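You operate a simulated robot arm through the tools that you are given. There is no shell and no other tool.

Carry out the task below with a simulated robot arm. There is one attempt and no reset: what you move stays moved.

TASK
Test the tube named on the checking card and sort it.
Fine: switch the lamp box on, stand the tube in it, press test; the display names the hole; switch off again.

Only the result counts: the job must be done as asked and must still hold three seconds after the hand-in. Knocking over, shifting, dropping, spilling or breaking anything else fails it.

THE ROBOT
A 6-joint arm with a two-finger gripper, fixed in place. Base frame: the origin is on the floor under the middle of its stand, x ahead of it, y to its left, z up; the work surface is at about z = 0.74. Units: m, degrees, N and s.
With the tool pointing down near the work surface it reaches from about 0.34 to 0.68 m from the base axis. Its first joint turns from -66.0 to 66.0 degrees. Payload 2.45 kg.
Tool frame: the origin (TCP) lies between the finger pads and is the grasp point; the fingertips stand 0.03 m ahead of it; z points along the fingers, y is the line along which they close. The gripper opens to 0.106 m; its body begins 0.079 m behind the TCP.
Orientation is that of the tool frame in the base frame, as a unit quaternion [x, y, z, w]. With the fingers straight down and closing along the base's y, the tool's x points along the base's -x, its y along +y and its z along -z.

THE INTERFACE
- The arm moves only by the tool arm_command. Its argument "series" is a list of rows, each a list of 6 numbers: the shift along the tool's x, y, z in units of 30 mm (1.0 is 30 mm), then the turn, a rotation vector about the tool's x, y, z in units of 4 degrees (1.0 is 4 degrees). In form: [[x, y, z, ax, ay, az], ...]. A call has 1 to 20 rows; each row shifts and turns the commanded pose from where the row before left it, along the tool's axes as they then stand. "jaw" is the gripper command, from -1 (shut) to 1 (fully open), values between in proportion, set as the call begins (left out, the last holds). A call with a number of a shift or a turn outside -1 to 1 is refused whole. Each row takes 0.2 s and may step no farther than 0.05 m and 8.6 degrees from the row before; otherwise, or with a gripper value out of range, the whole call is refused. A pose out of reach is approached as far as the arm can. The call stops where the force on the tool passes 90 N (or 10 N more than at its start, if that is more) or the arm is blocked; 0.2 s more then pass. Each finger travels about 0.153 m/s and halts on what it meets, pressing with about 38 N; the grip force reading is that of the motor and also rises with nothing between the fingers. The clock runs only during rows and for 0.2 s after the last one: add rows that do not move to give the fingers time. It gives the time, the measured TCP pose, the force on the tool (base axes), the opening and the grip force at its end, in the units of the frame above (readings bear some noise), with the torque about the TCP (base axes, N m) and any sound that the robot's microphone picked up.
- Cameras (640 x 400 px; columns grow to the right, rows downward): "scene" is fixed at [0.0693, 0.4396, 1.4137]; the picture's right is [-0.58, -0.81, 0.00], its down [-0.54, 0.39, -0.75] and it looks along [0.60, -0.44, -0.67] (base axes); focal length 305 px, centre (320, 200). "wrist" rides on the gripper at [0.076, -0.002, -0.106] in the tool frame; the picture's right is [0.02, 1.00, 0.00], its down [-0.78, 0.02, -0.62] and it looks along [-0.62, 0.01, 0.78] (tool axes); focal length 247 px, centre (320, 200). There is no depth. A picture from a camera that has moved, and an enlarged one, comes with that camera's place and axes in the base frame and with its lens. The place of the scene camera against the robot may be out by one fixed shift of up to 0.025 m in any direction.
- grab_frame(camera): a new picture of that camera. No time passes.
- enlarge(camera, box): a new picture of the part [left, top, right, bottom] of that camera's present view, enlarged. No time passes.
- sign_off(): hands the job in; it is judged then, once.

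Nothing tells you positions but the pictures and the camera data. Unless the task says otherwise, let go and move clear before handing in.

The tools are called after "Call:" as a command line: name --pt "numbers of a row" for each row, then --argument value for the rest, lists and objects as JSON in quotes. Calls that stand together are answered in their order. arm_command: Moves the arm, as the interface text tells. Its arguments: {"type":"object","properties":{"series":{"type":"array","items":{"type":"array","items":{"type":"number"}}},"jaw":{"type":"number"}},"required":["series"]} The other tools are called the same way: grab_frame (camera) takes a picture; enlarge (camera, box) takes an enlarged picture of a part of a camera's view; sign_off () hands the job in.

At the start:

```text
t: 0.0
tool_pos: [0.3933, 0.1916, 1.1731]
tcp_rot: [-0.001, 1.0, 0.0, 0.0]
force: [1.1, -0.3, 1.2]
moment: [-0.02, -0.03, 0.0]
finger_gap: 0.1062
finger_force: 0.1
```

scene: 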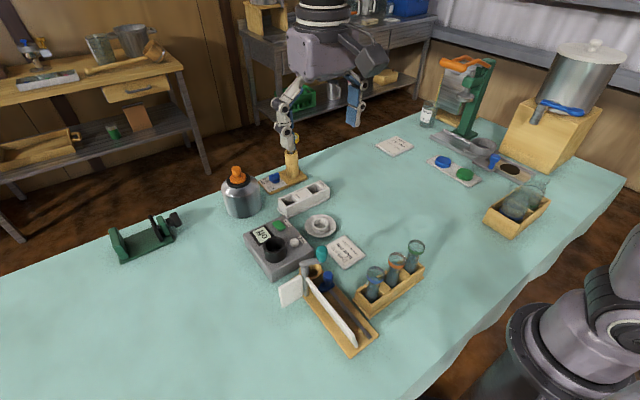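
wrist: 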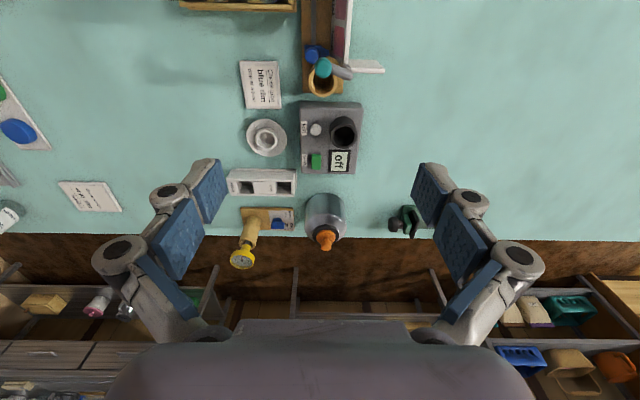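

I see a bench with a grey lamp box (display "off"), a rack with three tubes, a white two-hole block, and several cards. I'll enlarge the views to read the cards before moving.

Call:
enlarge --camera "scene" --box '[220, 160, 440, 360]'

Call:
enlarge --camera "wrist" --box '[220, 40, 400, 220]'

Call:
enlarge --camera "scene" --box '[360, 40, 560, 240]'

Call:
enlarge --camera "wrist" --box '[0, 60, 180, 240]'

```text
2.00 times, centred on (330, 260) of scene
camera zoom: at [0.0693, 0.4396, 1.4137], right [-0.58, -0.81, 0.0], down [-0.54, 0.39, -0.75], along [0.6, -0.44, -0.67], focal length 609 px, centre (300, 80)
```

zoom: 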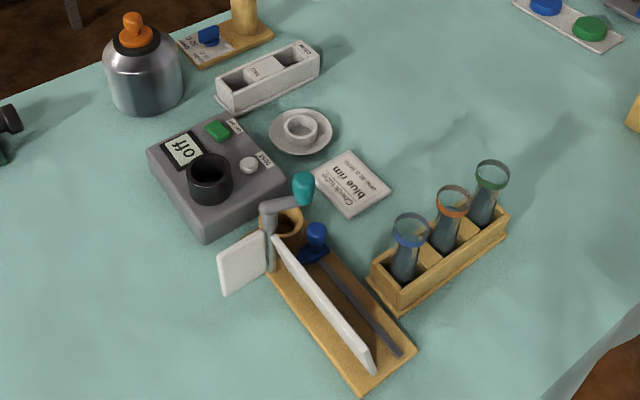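

```text
2.22 times, centred on (310, 130) of wrist
camera zoom: at [0.3171, 0.1907, 1.2791], right [-0.02, 1.0, 0.0], down [0.78, 0.02, 0.62], along [0.62, 0.01, -0.78], focal length 549 px, centre (342, 356)
```

zoom: 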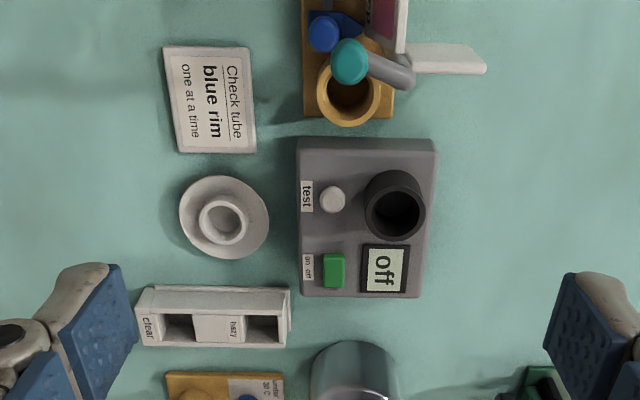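

```text
2.00 times, centred on (460, 140) of scene
camera zoom: at [0.0693, 0.4396, 1.4137], right [-0.58, -0.81, 0.0], down [-0.54, 0.39, -0.75], along [0.6, -0.44, -0.67], focal length 609 px, centre (40, 320)
```

zoom: 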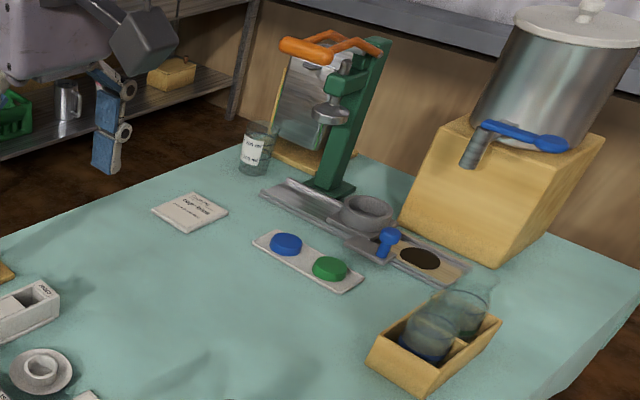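

```text
2.22 times, centred on (90, 150) of wrist
camera zoom: at [0.3171, 0.1907, 1.2791], right [-0.02, 1.0, 0.0], down [0.78, 0.02, 0.62], along [0.62, 0.01, -0.78], focal length 549 px, centre (831, 311)
```

zoom: 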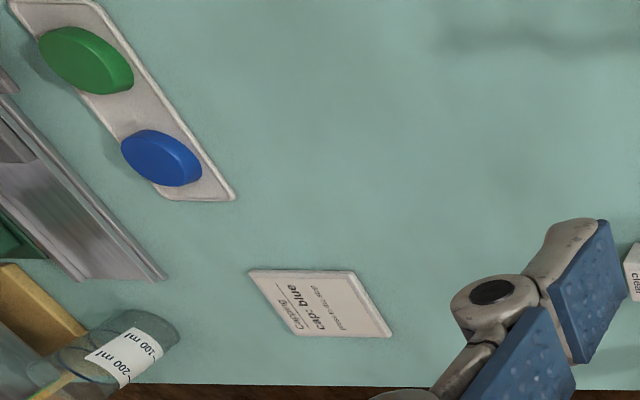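

The card says to check the blue-rim tube, one at a time. The rack sits close to the base at about x≈0.30, and the block has "clear" and "hazy" holes. I'll tilt the wrist so its camera looks straight down over the rack and lamp box, to measure their positions.

Call:
arm_command --pt "0 -0.3 0 0 1 0" --pt "0 -0.3 0 0 1 0" --pt "0 -0.3 0 0 1 0" --pt "0 -0.3 0 0 1 0" --pt "0 -0.3 0 0 1 0" --pt "0 -0.3 0 0 1 0" --pt "0 -0.3 0 0 1 0" --pt "0 -0.3 0 0 1 0" --pt "0 -0.3 0 0 1 0" --jaw 1

Call:
grab_frame --camera "wrist"

Call:
grab_frame --camera "scene"

```text
t: 2.0
tool_pos: [0.3914, 0.1323, 1.1725]
tcp_rot: [0.002, 0.973, 0.01, -0.229]
force: [-0.4, -0.8, -0.2]
moment: [0.01, -0.01, 0.0]
finger_gap: 0.1059
finger_force: 0.0
out of reach, approached as far as the arm can: row 7, 8, 9
```

```text
taken
camera wrist: at [0.3697, 0.1285, 1.3012], right [-0.01, 1.0, 0.03], down [0.98, 0.0, 0.21], along [0.21, 0.03, -0.98], focal length 247 px, centre (320, 200)
```

wrist: 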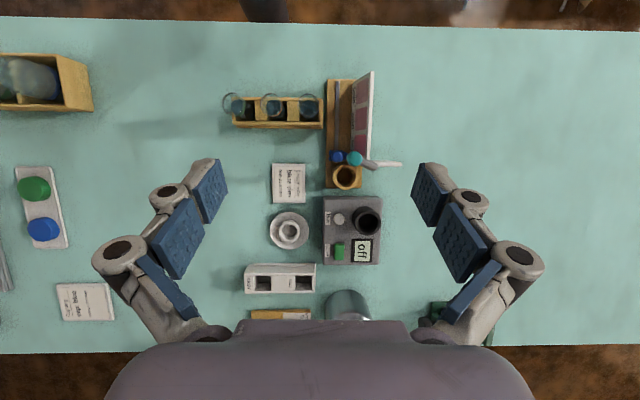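

```text
taken
```

scene: 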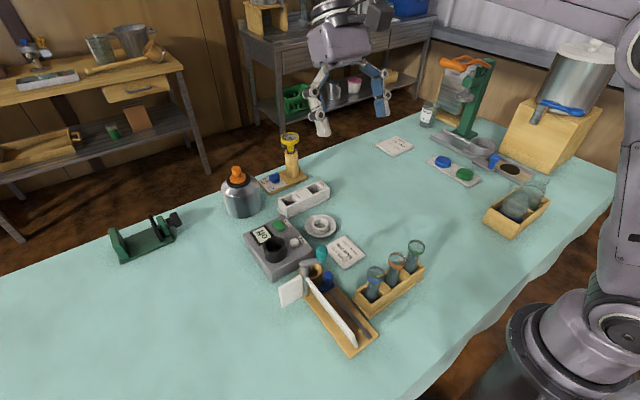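

The tilted view shows the rack, card, dish, lamp box and sorting block all at once. I'll enlarge this view to measure each one.

Call:
enlarge --camera "wrist" --box '[210, 60, 410, 185]'

Call:
enlarge --camera "wrist" --box '[230, 180, 400, 320]'

Call:
enlarge --camera "scene" --box '[270, 220, 440, 360]'

Call:
enlarge --camera "scene" --box '[220, 160, 360, 280]'

```text
3.20 times, centred on (310, 122) of wrist
camera zoom: at [0.3697, 0.1285, 1.3012], right [-0.01, 1.0, 0.03], down [0.98, 0.0, 0.21], along [0.21, 0.03, -0.98], focal length 790 px, centre (352, 448)
```

zoom: 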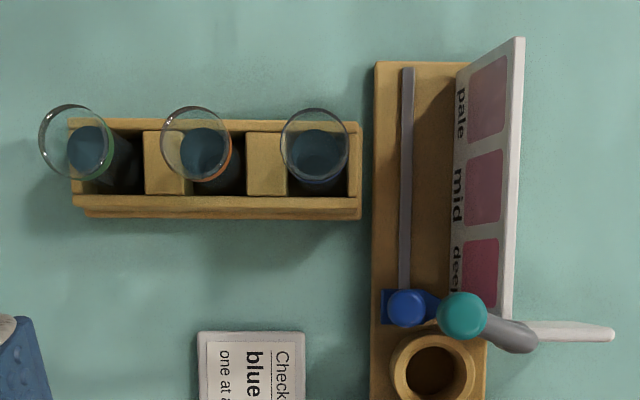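

```text
2.86 times, centred on (315, 250) of wrist
camera zoom: at [0.3697, 0.1285, 1.3012], right [-0.01, 1.0, 0.03], down [0.98, 0.0, 0.21], along [0.21, 0.03, -0.98], focal length 706 px, centre (334, 57)
```

zoom: 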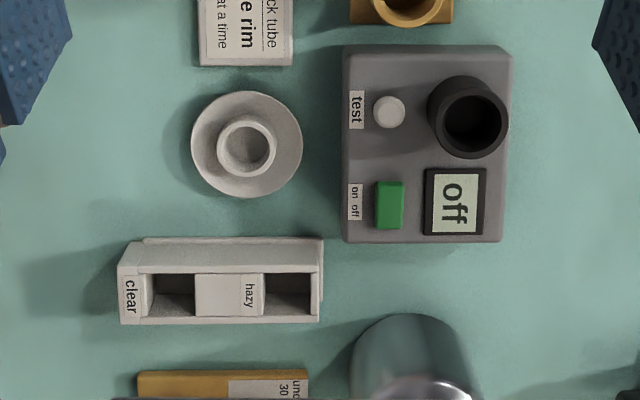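

```text
2.86 times, centred on (355, 290) of scene
camera zoom: at [0.0693, 0.4396, 1.4138], right [-0.58, -0.81, 0.0], down [-0.54, 0.39, -0.75], along [0.6, -0.44, -0.67], focal length 871 px, centre (220, -57)
```

zoom: 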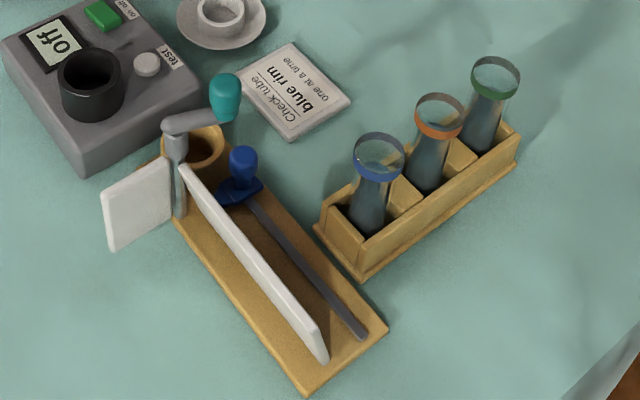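

```text
3.33 times, centred on (290, 220) of scene
camera zoom: at [0.0693, 0.4396, 1.4138], right [-0.58, -0.81, 0.0], down [-0.54, 0.39, -0.75], along [0.6, -0.44, -0.67], focal length 1016 px, centre (420, 133)
```

zoom: 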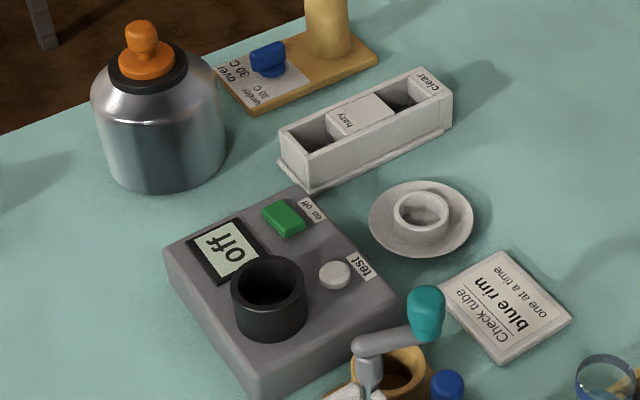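

Rough estimates so far: the blue tube's rim is near (0.303, 0.121, 0.867), the lamp socket near (0.519, 0.241), and the sorting holes near x≈0.673 at y≈0.017 (clear) and 0.108 (hazy). I'll look more closely at the tube's shape and the lamp box controls before moving.

Call:
enlarge --camera "scene" --box '[345, 230, 435, 310]'

Call:
enlarge --camera "scene" --box '[235, 205, 325, 285]'

Call:
enlarge --camera "scene" --box '[270, 40, 400, 140]'

```text
5.00 times, centred on (390, 270) of scene
camera zoom: at [0.0693, 0.4396, 1.4138], right [-0.58, -0.81, 0.0], down [-0.54, 0.39, -0.75], along [0.6, -0.44, -0.67], focal length 1524 px, centre (-30, -150)
```

zoom: 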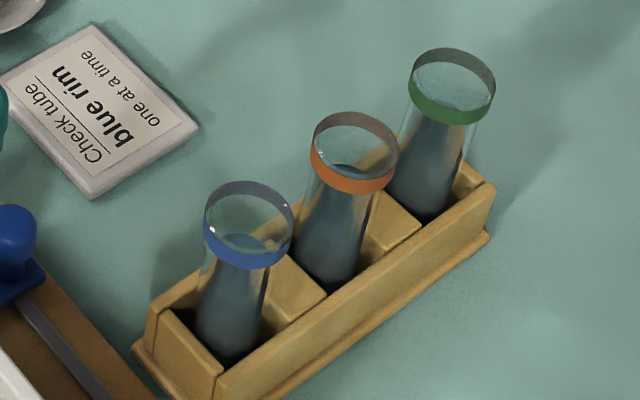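

```text
5.00 times, centred on (280, 245) of scene
camera zoom: at [0.0693, 0.4396, 1.4138], right [-0.58, -0.81, 0.0], down [-0.54, 0.39, -0.75], along [0.6, -0.44, -0.67], focal length 1524 px, centre (520, -25)
```

zoom: 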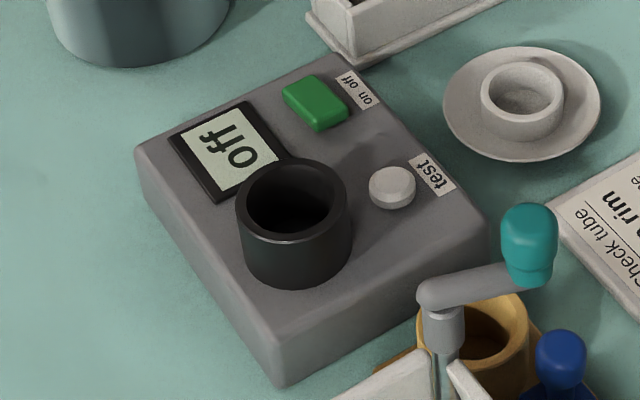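

```text
4.00 times, centred on (335, 90) of scene
camera zoom: at [0.0693, 0.4396, 1.4138], right [-0.58, -0.81, 0.0], down [-0.54, 0.39, -0.75], along [0.6, -0.44, -0.67], focal length 1219 px, centre (260, 640)
```

zoom: 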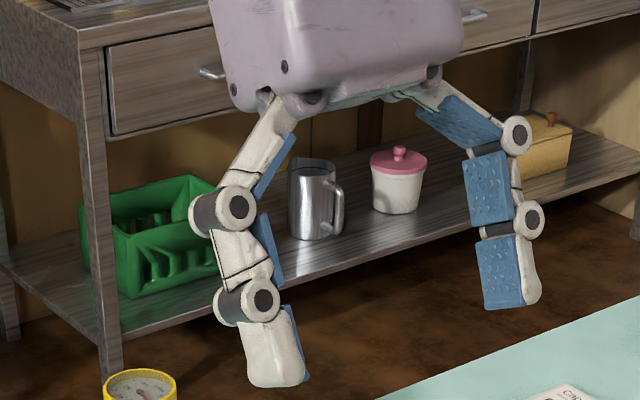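

The tubes are slim glass cylinders with a wider coloured lip, and the box has a green on/off button, a round test button and a black socket. I'll turn the tool back to vertical with the jaw shut and check the pose before going to the on/off button.

Call:
arm_command --pt "0 0 0 0 -1 0" --pt "0 0 0 0 -1 0" --pt "0 0 0 0 -1 0" --pt "0 0 0 0 -1 0" --pt "0 0 0 0 -1 0" --pt "0 0 0 0 -1 0" --jaw -1

```text
t: 3.4
tool_pos: [0.3908, 0.1308, 1.1715]
tcp_rot: [0.005, 1.0, 0.01, -0.021]
force: [0.2, -0.3, -0.3]
moment: [-0.01, 0.0, -0.01]
finger_gap: 0.0
finger_force: 28.7
```

The tool is nearly vertical with about 2° of residual tilt, and the jaw is shut. I'll correct the tilt while moving to a hover above the green button near (0.597, 0.188).

Call:
arm_command --pt "-0.85 0.24 1 0.036 -0.075 -0.017" --pt "-0.85 0.24 1 0.036 -0.075 -0.017" --pt "-0.85 0.24 1 0.036 -0.075 -0.017" --pt "-0.85 0.24 1 0.036 -0.075 -0.017" --pt "-0.85 0.24 1 0.036 -0.075 -0.017" --pt "-0.85 0.24 1 0.036 -0.075 -0.017" --pt "-0.85 0.24 1 0.036 -0.075 -0.017" --pt "-0.85 0.24 0.5 0.036 -0.075 -0.017" --jaw -1

Call:
grab_frame --camera "wrist"

Call:
enlarge --camera "scene" --box '[210, 100, 390, 280]'

```text
t: 5.2
tool_pos: [0.5881, 0.1938, 0.9423]
tcp_rot: [0.001, 1.0, -0.001, 0.0]
force: [-0.5, -0.6, -0.1]
moment: [0.02, -0.01, 0.0]
finger_gap: 0.0
finger_force: 28.6
```

```text
taken
camera wrist: at [0.5112, 0.1923, 1.0484], right [-0.02, 1.0, 0.0], down [0.78, 0.02, 0.62], along [0.62, 0.01, -0.78], focal length 247 px, centre (320, 200)
```

wrist: 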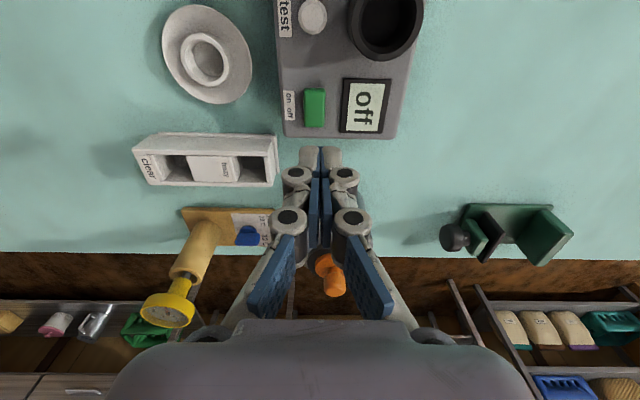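

```text
2.22 times, centred on (300, 190) of scene
camera zoom: at [0.0693, 0.4396, 1.4137], right [-0.58, -0.81, 0.0], down [-0.54, 0.39, -0.75], along [0.6, -0.44, -0.67], focal length 677 px, centre (364, 222)
```

zoom: 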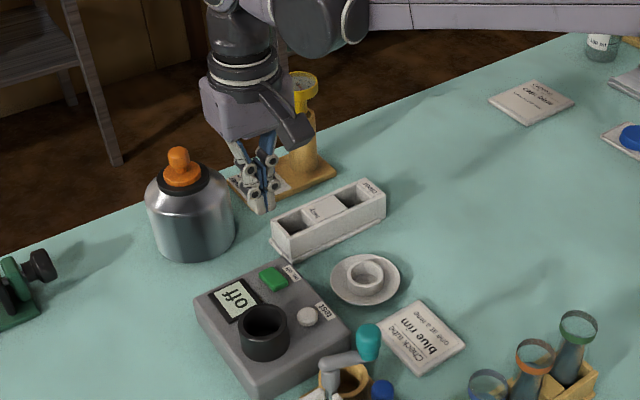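

The fingers are closed and hanging beside the green button, which I place at about (0.591, 0.187, 0.80). I'll zoom in on it to see whether it is a rocker or a plain push button.

Call:
enlarge --camera "wrist" --box '[270, 60, 410, 150]'

Call:
enlarge --camera "scene" --box '[265, 205, 325, 255]'

Call:
enlarge --camera "wrist" --box '[120, 110, 300, 220]'

```text
4.44 times, centred on (340, 105) of wrist
camera zoom: at [0.5112, 0.1923, 1.0484], right [-0.02, 1.0, 0.0], down [0.78, 0.02, 0.62], along [0.62, 0.01, -0.78], focal length 1098 px, centre (231, 622)
```

zoom: 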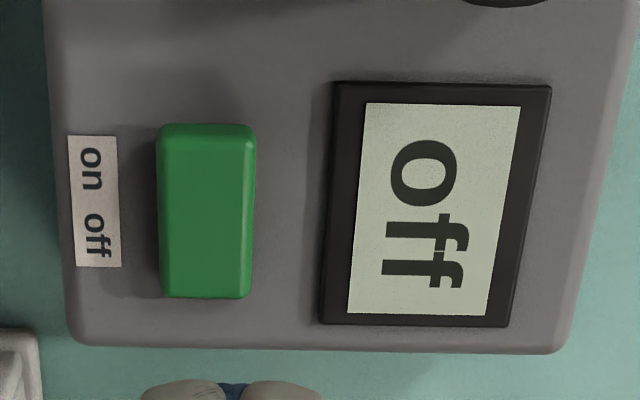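

```text
8.00 times, centred on (295, 230) of scene
camera zoom: at [0.0693, 0.4396, 1.4137], right [-0.58, -0.81, 0.0], down [-0.54, 0.39, -0.75], along [0.6, -0.44, -0.67], focal length 2438 px, centre (520, -40)
```

zoom: 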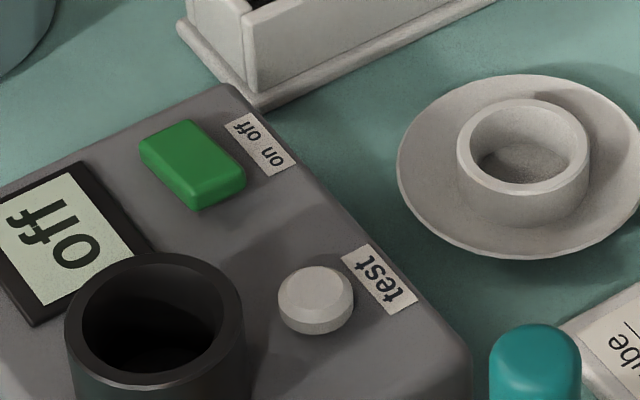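

```text
3.56 times, centred on (210, 165) of wrist
camera zoom: at [0.5112, 0.1923, 1.0484], right [-0.02, 1.0, 0.0], down [0.78, 0.02, 0.62], along [0.62, 0.01, -0.78], focal length 878 px, centre (711, 324)
```

zoom: 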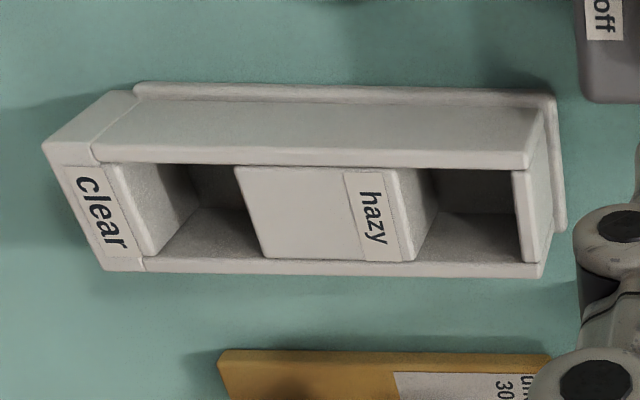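

The switch looks like a rocker with its "on" end nearer the robot, so I'll press that end at about x≈0.581, y≈0.187. First I'll come down to just above it.

Call:
arm_command --pt "0.23 -0.23 0.5 0 0 0" --pt "0 0 1 0 0 0" --pt "0 0 1 0 0 0" --pt "0 0 0.75 0 0 0" --pt "0 0 0 0 0 0" --jaw -1

Call:
grab_frame --camera "wrist"

Call:
enlarge --camera "scene" --box '[235, 165, 335, 265]'

```text
t: 6.4
tool_pos: [0.5804, 0.1863, 0.8423]
tcp_rot: [0.0, 1.0, 0.001, 0.0]
force: [0.0, 0.8, 0.1]
moment: [0.0, -0.01, 0.02]
finger_gap: 0.0001
finger_force: 28.7
```

```text
taken
camera wrist: at [0.5042, 0.1841, 0.949], right [-0.02, 1.0, 0.0], down [0.78, 0.02, 0.62], along [0.62, 0.01, -0.78], focal length 247 px, centre (320, 200)
```

wrist: 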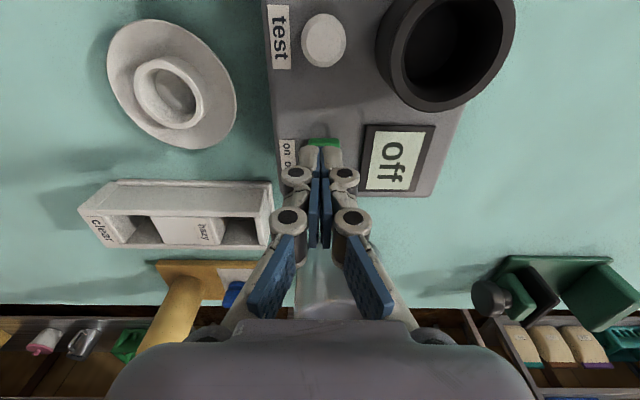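

```text
4.00 times, centred on (285, 215) of scene
camera zoom: at [0.0693, 0.4396, 1.4137], right [-0.58, -0.81, 0.0], down [-0.54, 0.39, -0.75], along [0.6, -0.44, -0.67], focal length 1219 px, centre (460, 140)
```

zoom: 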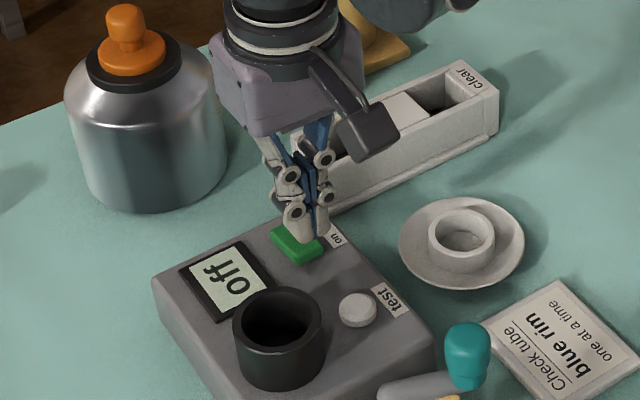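

The fingertips are just above the "on" half of the green button, and the box still reads "off". I'll press down in small steps and watch the force and the display.

Call:
arm_command --pt "0 0 0.1 0 0 0" --pt "0 0 0.1 0 0 0" --pt "0 0 0.1 0 0 0" --pt "0 0 0.1 0 0 0" --jaw -1

Call:
enlarge --camera "wrist" --box '[250, 0, 530, 210]'

```text
t: 7.4
tool_pos: [0.5815, 0.1849, 0.8327]
tcp_rot: [0.0, 1.0, 0.001, 0.0]
force: [-0.9, 1.2, -0.5]
moment: [-0.01, 0.02, -0.03]
finger_gap: 0.0
finger_force: 28.9
```

```text
1.90 times, centred on (390, 105) of wrist
camera zoom: at [0.5049, 0.1829, 0.9396], right [-0.02, 1.0, 0.0], down [0.78, 0.02, 0.62], along [0.62, 0.01, -0.78], focal length 470 px, centre (187, 381)
```

zoom: 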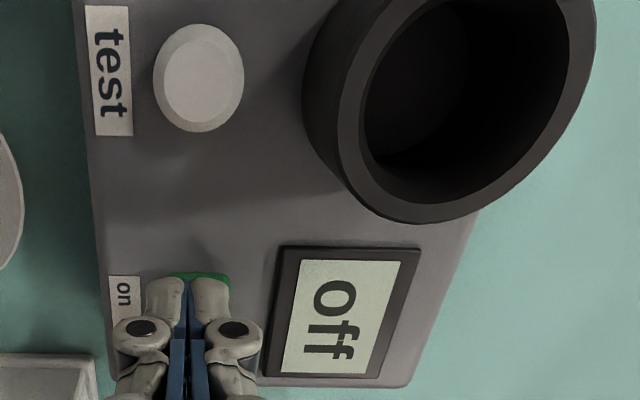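

There is no contact yet, with the tips at about z≈0.803. I'll continue down in 2 mm steps.

Call:
arm_command --pt "0 0 0.067 0 0 0" --pt "0 0 0.067 0 0 0" --pt "0 0 0.067 0 0 0" --jaw -1

Call:
enlarge --camera "wrist" --box '[250, 0, 530, 210]'

```text
t: 8.2
tool_pos: [0.5821, 0.1847, 0.8268]
tcp_rot: [0.0, 1.0, 0.0, -0.001]
force: [0.4, -0.8, 1.5]
moment: [0.02, 0.0, 0.0]
finger_gap: 0.0
finger_force: 29.1
```

```text
1.90 times, centred on (390, 105) of wrist
camera zoom: at [0.5047, 0.1838, 0.9335], right [-0.02, 1.0, 0.0], down [0.78, 0.02, 0.62], along [0.62, 0.01, -0.78], focal length 470 px, centre (187, 381)
```

zoom: 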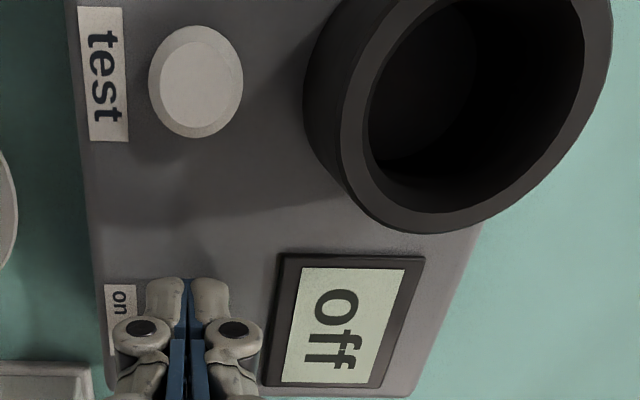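

Still no clear contact. I'll keep going in small steps.

Call:
arm_command --pt "0 0 0.067 0 0 0" --pt "0 0 0.067 0 0 0" --jaw -1

Call:
enlarge --camera "wrist" --box '[250, 0, 530, 210]'

```text
t: 8.8
tool_pos: [0.5795, 0.1844, 0.8234]
tcp_rot: [-0.001, 1.0, 0.001, -0.001]
force: [-5.3, 0.2, 6.9]
moment: [0.02, 0.05, 0.01]
finger_gap: 0.0061
finger_force: 28.8
```

```text
1.90 times, centred on (390, 105) of wrist
camera zoom: at [0.504, 0.1831, 0.93], right [-0.02, 1.0, 0.0], down [0.78, 0.02, 0.62], along [0.62, 0.02, -0.78], focal length 470 px, centre (187, 381)
```

zoom: 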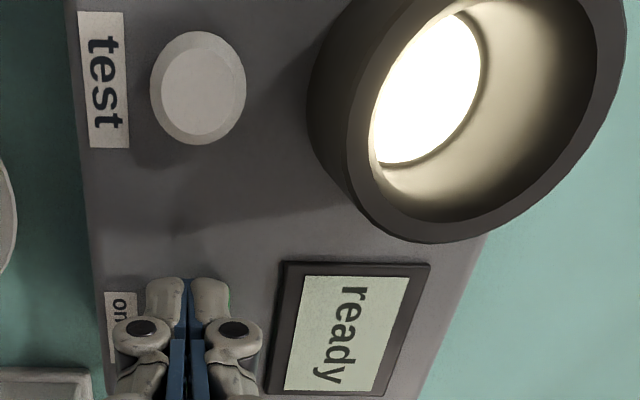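

The display now reads "ready" and the lamp is lit. I'll lift straight up.

Call:
arm_command --pt "0 0 -0.2 0 0 0" --pt "0 0 -0.5 0 0 0" --pt "0 0 -1 0 0 0" --pt "0 0 -1 0 0 0" --pt "0 0 -1 0 0 0" --pt "0 0 -1 0 0 0" --pt "0 0 -1 0 0 0" --jaw -1

Call:
grab_frame --camera "scene"

Call:
grab_frame --camera "wrist"

```text
t: 10.4
tool_pos: [0.5828, 0.1843, 0.9974]
tcp_rot: [-0.001, 1.0, 0.0, 0.001]
force: [0.1, 0.3, -0.5]
moment: [0.01, -0.03, -0.01]
finger_gap: 0.0
finger_force: 29.1
```

```text
taken
```

scene: 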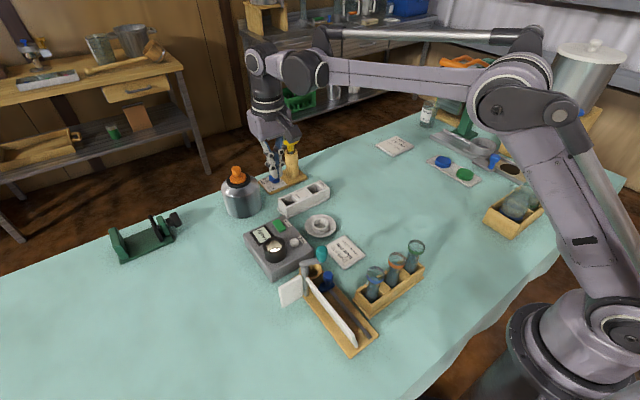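

```text
taken
camera wrist: at [0.5055, 0.1829, 1.1028], right [-0.02, 1.0, 0.0], down [0.78, 0.02, 0.62], along [0.62, 0.01, -0.78], focal length 247 px, centre (320, 200)
```

wrist: 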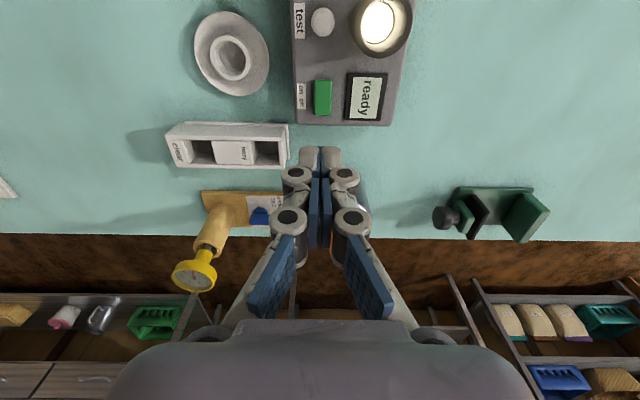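

The lamp box is on. Next I'll turn the gripper 90° so it closes along the base x-axis, which keeps the fingers clear of the neighbouring tubes, and do it here at a safe height.

Call:
arm_command --pt "0 0 0 0 0 -1" --pt "0 0 0 0 0 -1" --pt "0 0 0 0 0 -1" --pt "0 0 0 0 0 -1" --pt "0 0 0 0 0 -1" --pt "0 0 0 0 0 -1" --pt "0 0 0 0 0 -1" --pt "0 0 0 0 0 -1" --pt "0 0 0 0 0 -1" --pt "0 0 0 0 0 -1" --pt "0 0 0 0 0 -1" --pt "0 0 0 0 0 -1" --pt "0 0 0 0 0 -1" --pt "0 0 0 0 0 -1" --pt "0 0 0 0 0 -1" --pt "0 0 0 0 0 -1" --pt "0 0 0 0 0 -1" --pt "0 0 0 0 0 -1" --pt "0 0 0 0 0 -1" --pt "0 0 0 0 0 -1" --jaw -1

Call:
grab_frame --camera "wrist"

```text
t: 14.6
tool_pos: [0.5825, 0.1844, 0.9942]
tcp_rot: [-0.643, 0.765, 0.0, 0.0]
force: [0.2, 0.2, 0.1]
moment: [-0.01, -0.02, 0.01]
finger_gap: 0.0001
finger_force: 28.1
```

```text
taken
camera wrist: at [0.5708, 0.1089, 1.1008], right [-0.99, 0.15, 0.0], down [0.12, 0.77, 0.62], along [0.09, 0.62, -0.78], focal length 247 px, centre (320, 200)
```

wrist: 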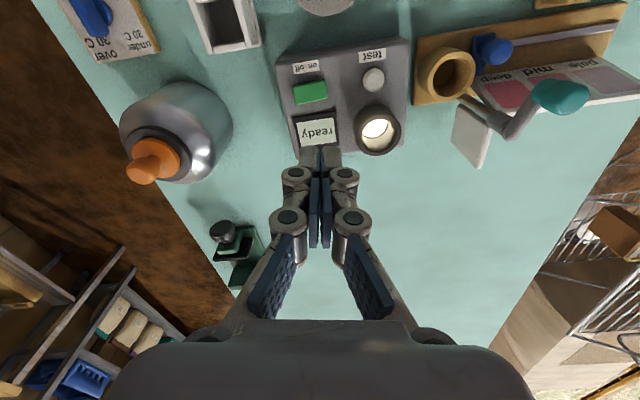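

The 80° turn went fine. I'll finish the turn to 90° and move over the blue tube at the current safe height to test whether the arm reaches it.

Call:
arm_command --pt "0 0 0 0 0 -1" --pt "0 0 0 0 0 -1" --pt "0 0 0 0 0 -0.5" --pt "0.21 0.933 0 0 0 0" --pt "0.21 0.933 0 0 0 0" --pt "0.21 0.933 0 0 0 0" --pt "0.21 0.933 0 0 0 0" --pt "0.21 0.933 0 0 0 0" --pt "0.21 0.933 0 0 0 0" --pt "0.21 0.933 0 0 0 0" --pt "0.21 0.933 0 0 0 0" --pt "0.21 0.933 0 0 0 0" --pt "0.21 0.933 0 0 0 0" --jaw 0.4

Call:
grab_frame --camera "wrist"

Call:
grab_frame --camera "scene"

```text
t: 17.4
tool_pos: [0.3031, 0.1232, 0.9953]
tcp_rot: [0.707, -0.707, -0.001, -0.001]
force: [-0.5, -1.1, 0.1]
moment: [-0.04, 0.0, -0.02]
finger_gap: 0.0742
finger_force: 0.1
```

```text
taken
camera wrist: at [0.3054, 0.0467, 1.101], right [-1.0, -0.02, 0.0], down [-0.02, 0.78, 0.62], along [-0.01, 0.62, -0.78], focal length 247 px, centre (320, 200)
```

wrist: 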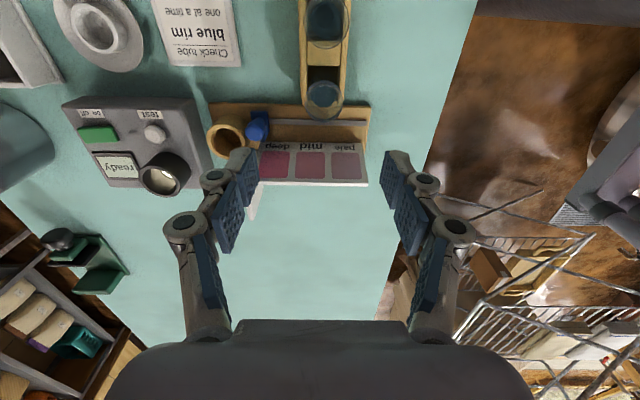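

```text
taken
```

scene: 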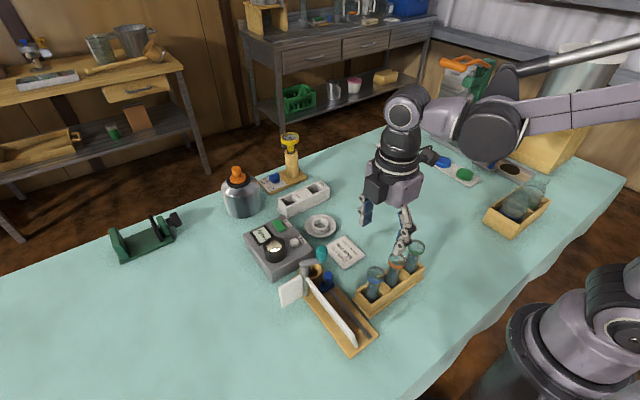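

The arm reaches over the tube with the tool vertical. I'll zoom in to locate the blue tube precisely.

Call:
enlarge --camera "wrist" --box '[260, 0, 400, 140]'

Call:
enlarge --camera "scene" --box '[330, 160, 450, 310]'

```text
2.86 times, centred on (330, 70) of wrist
camera zoom: at [0.3054, 0.0467, 1.101], right [-1.0, -0.02, 0.0], down [-0.02, 0.78, 0.62], along [-0.01, 0.62, -0.78], focal length 706 px, centre (291, 571)
```

zoom: 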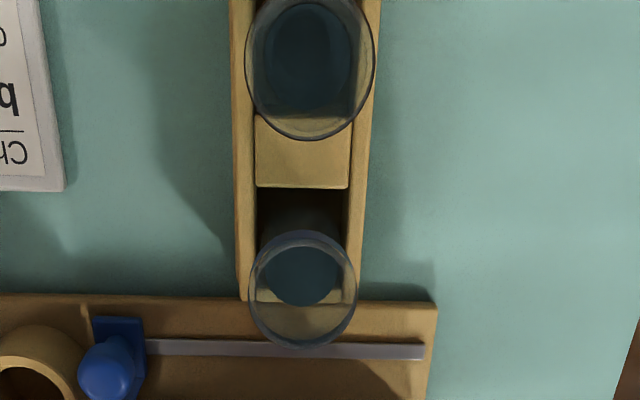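

```text
2.67 times, centred on (390, 235) of scene
camera zoom: at [0.0693, 0.4396, 1.4138], right [-0.58, -0.81, 0.0], down [-0.54, 0.39, -0.75], along [0.6, -0.44, -0.67], focal length 813 px, centre (133, 107)
```

zoom: 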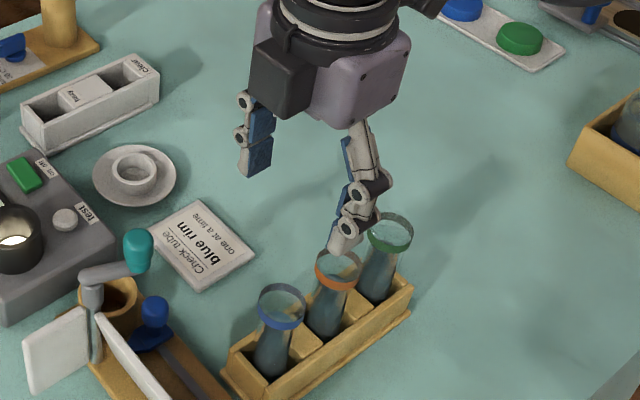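

The blue tube is centred at about (0.302, 0.119), with an approximately 35 mm rim at z≈0.867. I'll lower with the jaw open to just above the rim and check alignment.

Call:
arm_command --pt "0.14 0.04 0.5 0 0 0" --pt "0 0 0.8 0 0 0" --pt "0 0 0.8 0 0 0" --pt "0 0 0.8 0 0 0" --pt "0 0 0 0 0 0" --jaw 0.4

Call:
grab_frame --camera "wrist"

Call:
enlarge --camera "scene" --box '[330, 190, 450, 310]'

```text
t: 18.6
tool_pos: [0.3026, 0.1175, 0.909]
tcp_rot: [-0.707, 0.707, 0.001, 0.001]
force: [0.3, 0.2, 0.4]
moment: [-0.03, -0.02, 0.0]
finger_gap: 0.0744
finger_force: 0.1
```

```text
taken
camera wrist: at [0.3047, 0.0406, 1.015], right [-1.0, -0.02, 0.0], down [-0.02, 0.78, 0.62], along [-0.01, 0.62, -0.78], focal length 247 px, centre (320, 200)
```

wrist: 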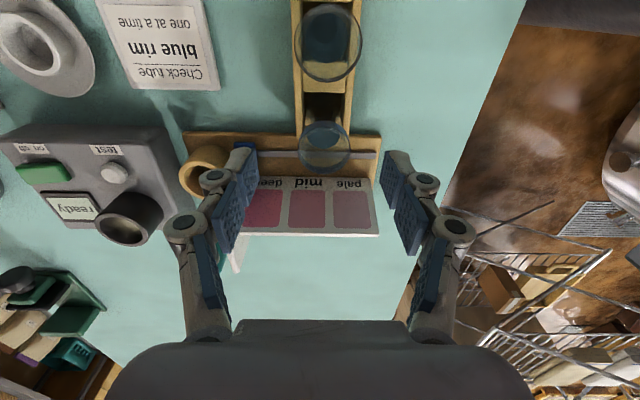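

```text
3.33 times, centred on (390, 250) of scene
camera zoom: at [0.0693, 0.4396, 1.4137], right [-0.58, -0.81, 0.0], down [-0.54, 0.39, -0.75], along [0.6, -0.44, -0.67], focal length 1016 px, centre (87, 33)
```

zoom: 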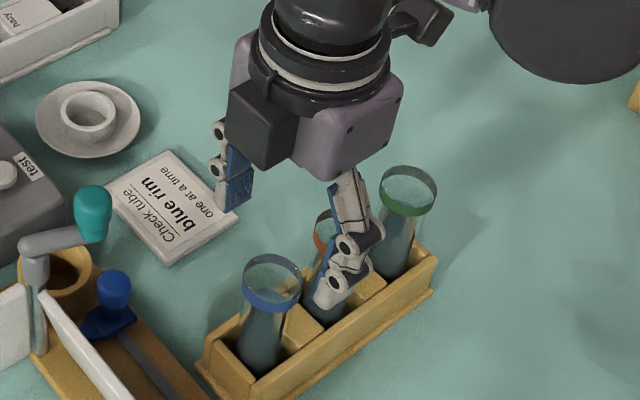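

Comparing the views puts the rim at about z≈0.852 and the tube centre at about (0.3005, 0.1213). I'll zoom in to confirm before going lower.

Call:
enlarge --camera "wrist" --box '[270, 90, 390, 190]'

```text
4.00 times, centred on (330, 140) of wrist
camera zoom: at [0.3047, 0.0406, 1.015], right [-1.0, -0.02, 0.0], down [-0.02, 0.78, 0.62], along [-0.01, 0.62, -0.78], focal length 988 px, centre (280, 440)
```

zoom: 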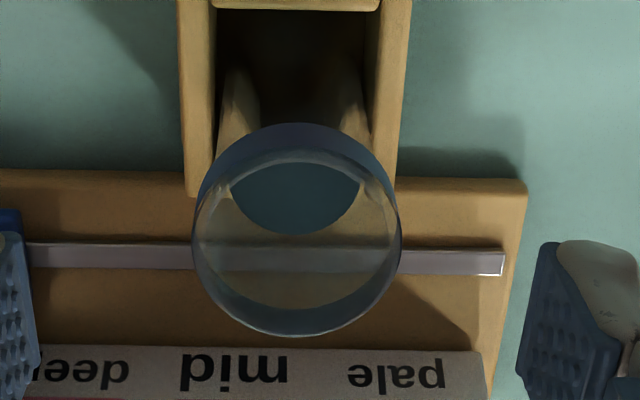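

The tube centre is confirmed at about (0.3007, 0.121), with the rim top near 0.857. I'll make the small correction, lower the open jaws around the tube to TCP z≈0.832, and check before closing.

Call:
arm_command --pt "-0.117 0.063 0.3 0 0 0" --pt "0 0 0.5 0 0 0" --pt "0 0 0.6 0 0 0" --pt "0 0 0.6 0 0 0" --pt "0 0 0.57 0 0 0" --pt "0 0 0 0 0 0" --jaw 0.4

Call:
grab_frame --camera "wrist"

Call:
enlarge --camera "scene" --box '[330, 200, 450, 320]'

```text
t: 20.0
tool_pos: [0.2996, 0.1228, 0.8283]
tcp_rot: [0.707, -0.707, -0.001, -0.001]
force: [-0.1, 0.5, -0.1]
moment: [0.02, 0.0, -0.01]
finger_gap: 0.074
finger_force: 0.0
```

```text
taken
camera wrist: at [0.3013, 0.0464, 0.935], right [-1.0, -0.02, 0.0], down [-0.02, 0.78, 0.62], along [-0.01, 0.62, -0.78], focal length 247 px, centre (320, 200)
```

wrist: 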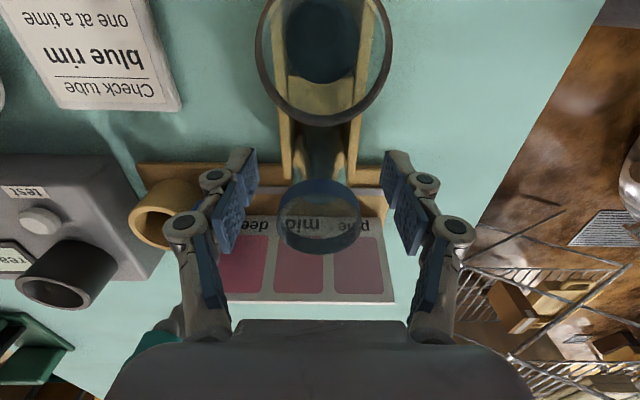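

```text
3.33 times, centred on (390, 260) of scene
camera zoom: at [0.0693, 0.4396, 1.4137], right [-0.58, -0.81, 0.0], down [-0.54, 0.39, -0.75], along [0.6, -0.44, -0.67], focal length 1016 px, centre (87, 0)
```

zoom: 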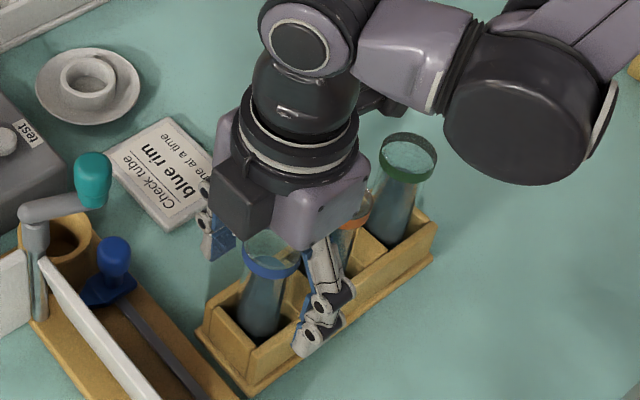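

The open fingers straddle the blue tube symmetrically. I'll close the jaw on it with some waiting rows.

Call:
arm_command --pt "0 0 0 0 0 0" --pt "0 0 0 0 0 0" --pt "0 0 0 0 0 0" --pt "0 0 0 0 0 0" --jaw -0.6

Call:
grab_frame --camera "wrist"

Call:
enlarge --camera "scene" --box '[330, 200, 450, 320]'

```text
t: 21.0
tool_pos: [0.2996, 0.1219, 0.8291]
tcp_rot: [-0.707, 0.708, 0.001, 0.0]
force: [0.8, 0.7, 0.6]
moment: [0.05, 0.01, 0.0]
finger_gap: 0.0327
finger_force: 38.8
```

```text
taken
camera wrist: at [0.3014, 0.0464, 0.9352], right [-1.0, -0.02, 0.0], down [-0.02, 0.78, 0.62], along [-0.01, 0.62, -0.78], focal length 247 px, centre (320, 200)
```

wrist: 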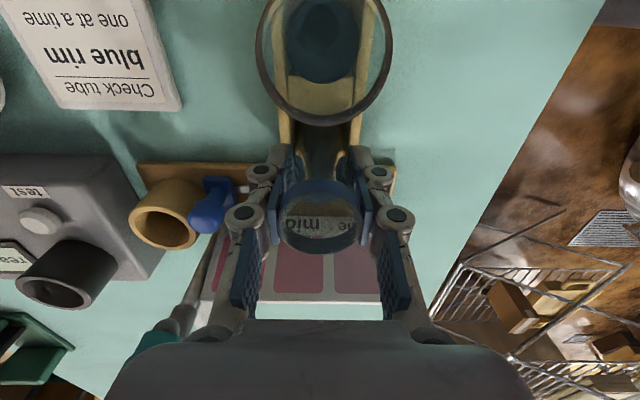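

```text
3.33 times, centred on (390, 260) of scene
camera zoom: at [0.0693, 0.4396, 1.4137], right [-0.58, -0.81, 0.0], down [-0.54, 0.39, -0.75], along [0.6, -0.44, -0.67], focal length 1016 px, centre (87, 0)
```

zoom: 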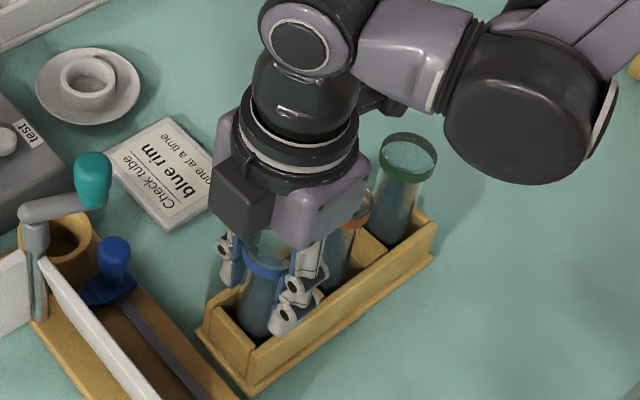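

The tube is held firmly with a 32.7 mm gap at 38.8 N. I'll lift it straight up, slowly at first, to well above the teal knob, whose top is about z≈0.90.

Call:
arm_command --pt "0 0 -0.15 0 0 0" --pt "0 0 -0.3 0 0 0" --pt "0 0 -0.5 0 0 0" --pt "0 0 -0.5 0 0 0" --pt "0 0 -0.6 0 0 0" --pt "0 0 -0.6 0 0 0" --pt "0 0 -0.6 0 0 0" --pt "0 0 -0.6 0 0 0" --pt "0 0 -0.6 0 0 0" --pt "0 0 -0.6 0 0 0" --pt "0 0 -0.6 0 0 0" --pt "0 0 -0.5 0 0 0" --pt "0 0 -0.3 0 0 0" --pt "0 0 -0.2 0 0 0" --jaw -0.6

Call:
grab_frame --camera "wrist"

Call:
grab_frame --camera "scene"

```text
t: 24.0
tool_pos: [0.2995, 0.1214, 1.0286]
tcp_rot: [-0.707, 0.707, 0.001, 0.0]
force: [-0.1, 0.3, -2.2]
moment: [0.0, 0.02, -0.01]
finger_gap: 0.0328
finger_force: 38.0
```

```text
taken
camera wrist: at [0.3012, 0.0444, 1.1366], right [-1.0, -0.02, 0.0], down [-0.02, 0.78, 0.62], along [-0.01, 0.62, -0.78], focal length 247 px, centre (320, 200)
```

wrist: 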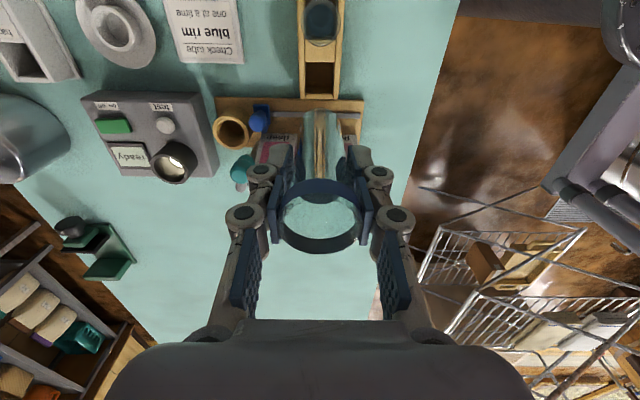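

```text
taken
```

scene: 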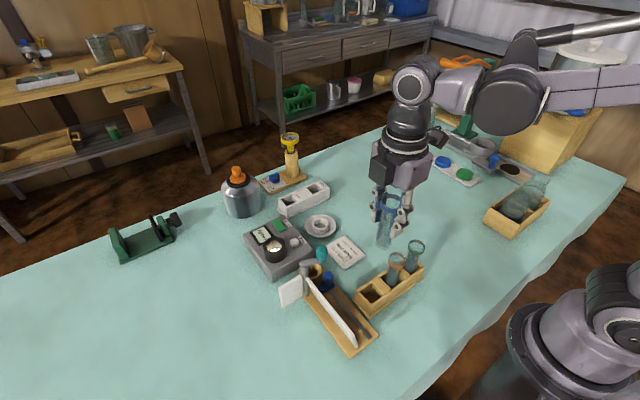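

The tube is up and upright in the gripper. I'll zoom in on it and measure its length.

Call:
enlarge --camera "scene" --box '[350, 170, 440, 260]'

Call:
enlarge --camera "wrist" --box '[80, 80, 230, 200]'

```text
4.44 times, centred on (395, 215) of scene
camera zoom: at [0.0693, 0.4396, 1.4137], right [-0.58, -0.81, 0.0], down [-0.54, 0.39, -0.75], along [0.6, -0.44, -0.67], focal length 1354 px, centre (-13, 133)
```

zoom: 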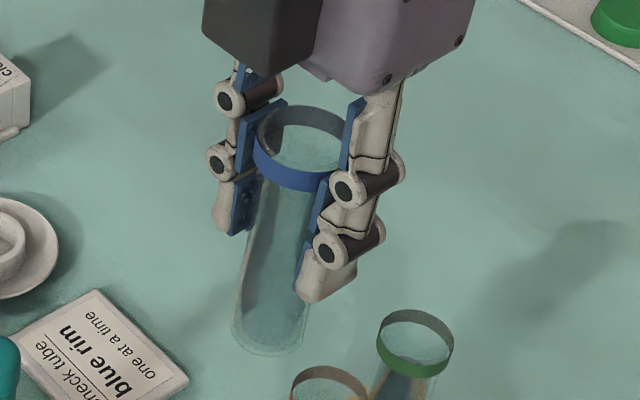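

```text
3.33 times, centred on (155, 140) of wrist
camera zoom: at [0.3012, 0.0444, 1.1366], right [-1.0, -0.02, 0.0], down [-0.02, 0.78, 0.62], along [-0.01, 0.62, -0.78], focal length 823 px, centre (870, 400)
```

zoom: 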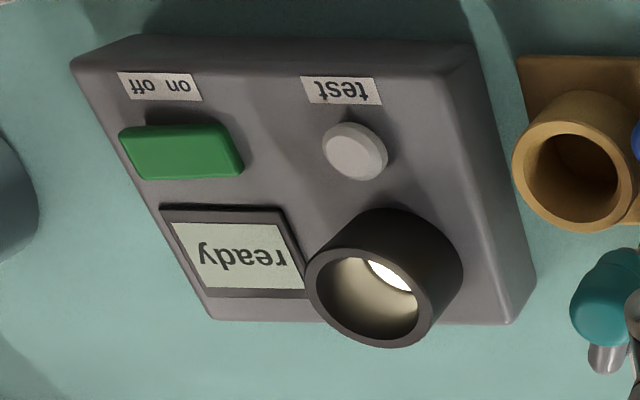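

The tube is about 0.115–0.12 m long and hangs vertically, with its bottom roughly 0.085–0.09 m below the TCP. I'll carry it level to above the lamp socket near (0.520, 0.2415).

Call:
arm_command --pt "-0.1 -0.185 -0.1 0 0 0" --pt "-0.25 -0.45 -0.1 0 0 0" --pt "-0.4 -0.735 -0.1 0 0 0" --pt "-0.45 -0.82 0 0 0 0" --pt "-0.45 -0.82 0 0 0 0" --pt "-0.45 -0.82 0 0 0 0" --pt "-0.45 -0.82 0 0 0 0" --pt "-0.45 -0.82 0 0 0 0" --pt "-0.4 -0.735 0 0 0 0" --pt "-0.35 -0.65 0 0 0 0" --pt "-0.25 -0.48 0 0 0 0" --pt "0 0 0 0 0 0" --jaw -0.6

Call:
grab_frame --camera "wrist"

Call:
grab_frame --camera "scene"

```text
t: 26.6
tool_pos: [0.5191, 0.2424, 1.0376]
tcp_rot: [0.708, -0.707, 0.0, -0.001]
force: [-0.6, 0.3, -1.3]
moment: [0.01, 0.02, 0.0]
finger_gap: 0.0328
finger_force: 38.5
```

```text
taken
camera wrist: at [0.5202, 0.1661, 1.1444], right [-1.0, -0.02, 0.0], down [-0.02, 0.78, 0.62], along [-0.01, 0.62, -0.78], focal length 247 px, centre (320, 200)
```

wrist: 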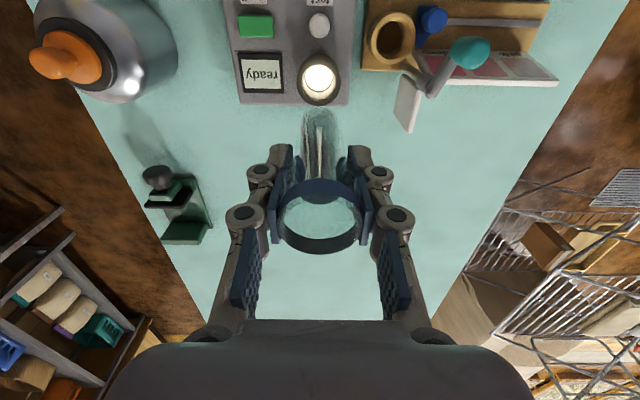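

```text
taken
```

scene: 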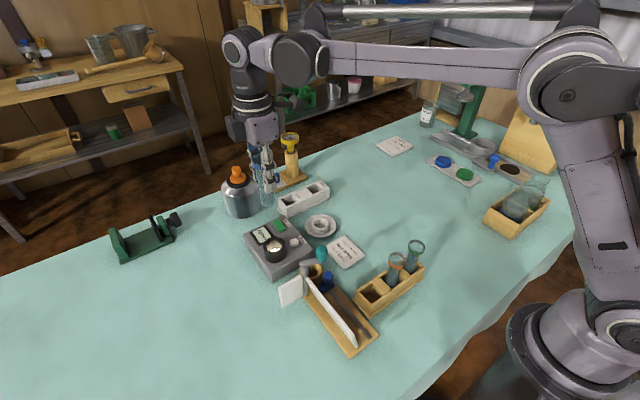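

Call:
enlarge --camera "wrist" --box '[220, 0, 400, 180]'

Call:
enlarge --camera "scene" --box '[220, 130, 340, 280]'

```text
2.22 times, centred on (310, 90) of wrist
camera zoom: at [0.5202, 0.1661, 1.1444], right [-1.0, -0.02, 0.0], down [-0.02, 0.78, 0.62], along [-0.01, 0.62, -0.78], focal length 549 px, centre (342, 444)
```

zoom: 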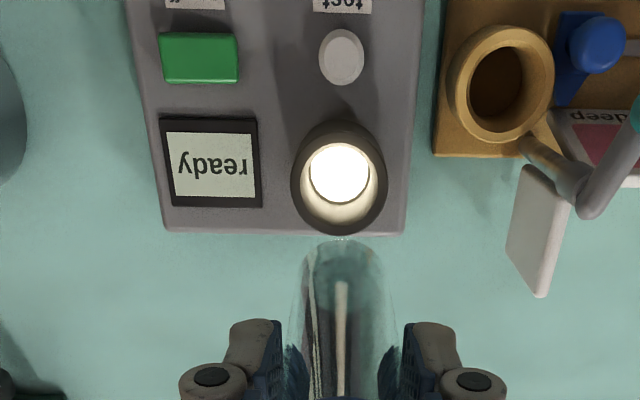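

```text
2.67 times, centred on (280, 205) of scene
camera zoom: at [0.0693, 0.4396, 1.4137], right [-0.58, -0.81, 0.0], down [-0.54, 0.39, -0.75], along [0.6, -0.44, -0.67], focal length 813 px, centre (427, 187)
```

zoom: 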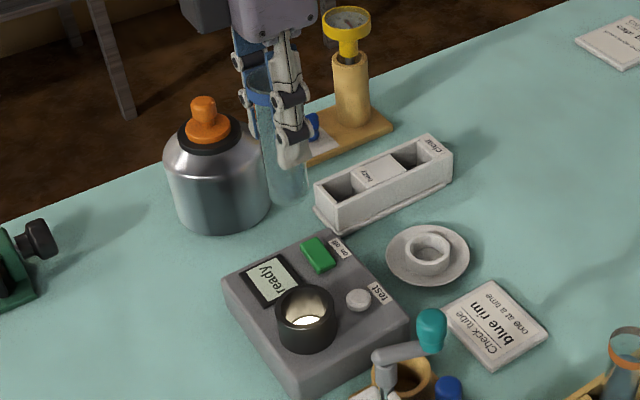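

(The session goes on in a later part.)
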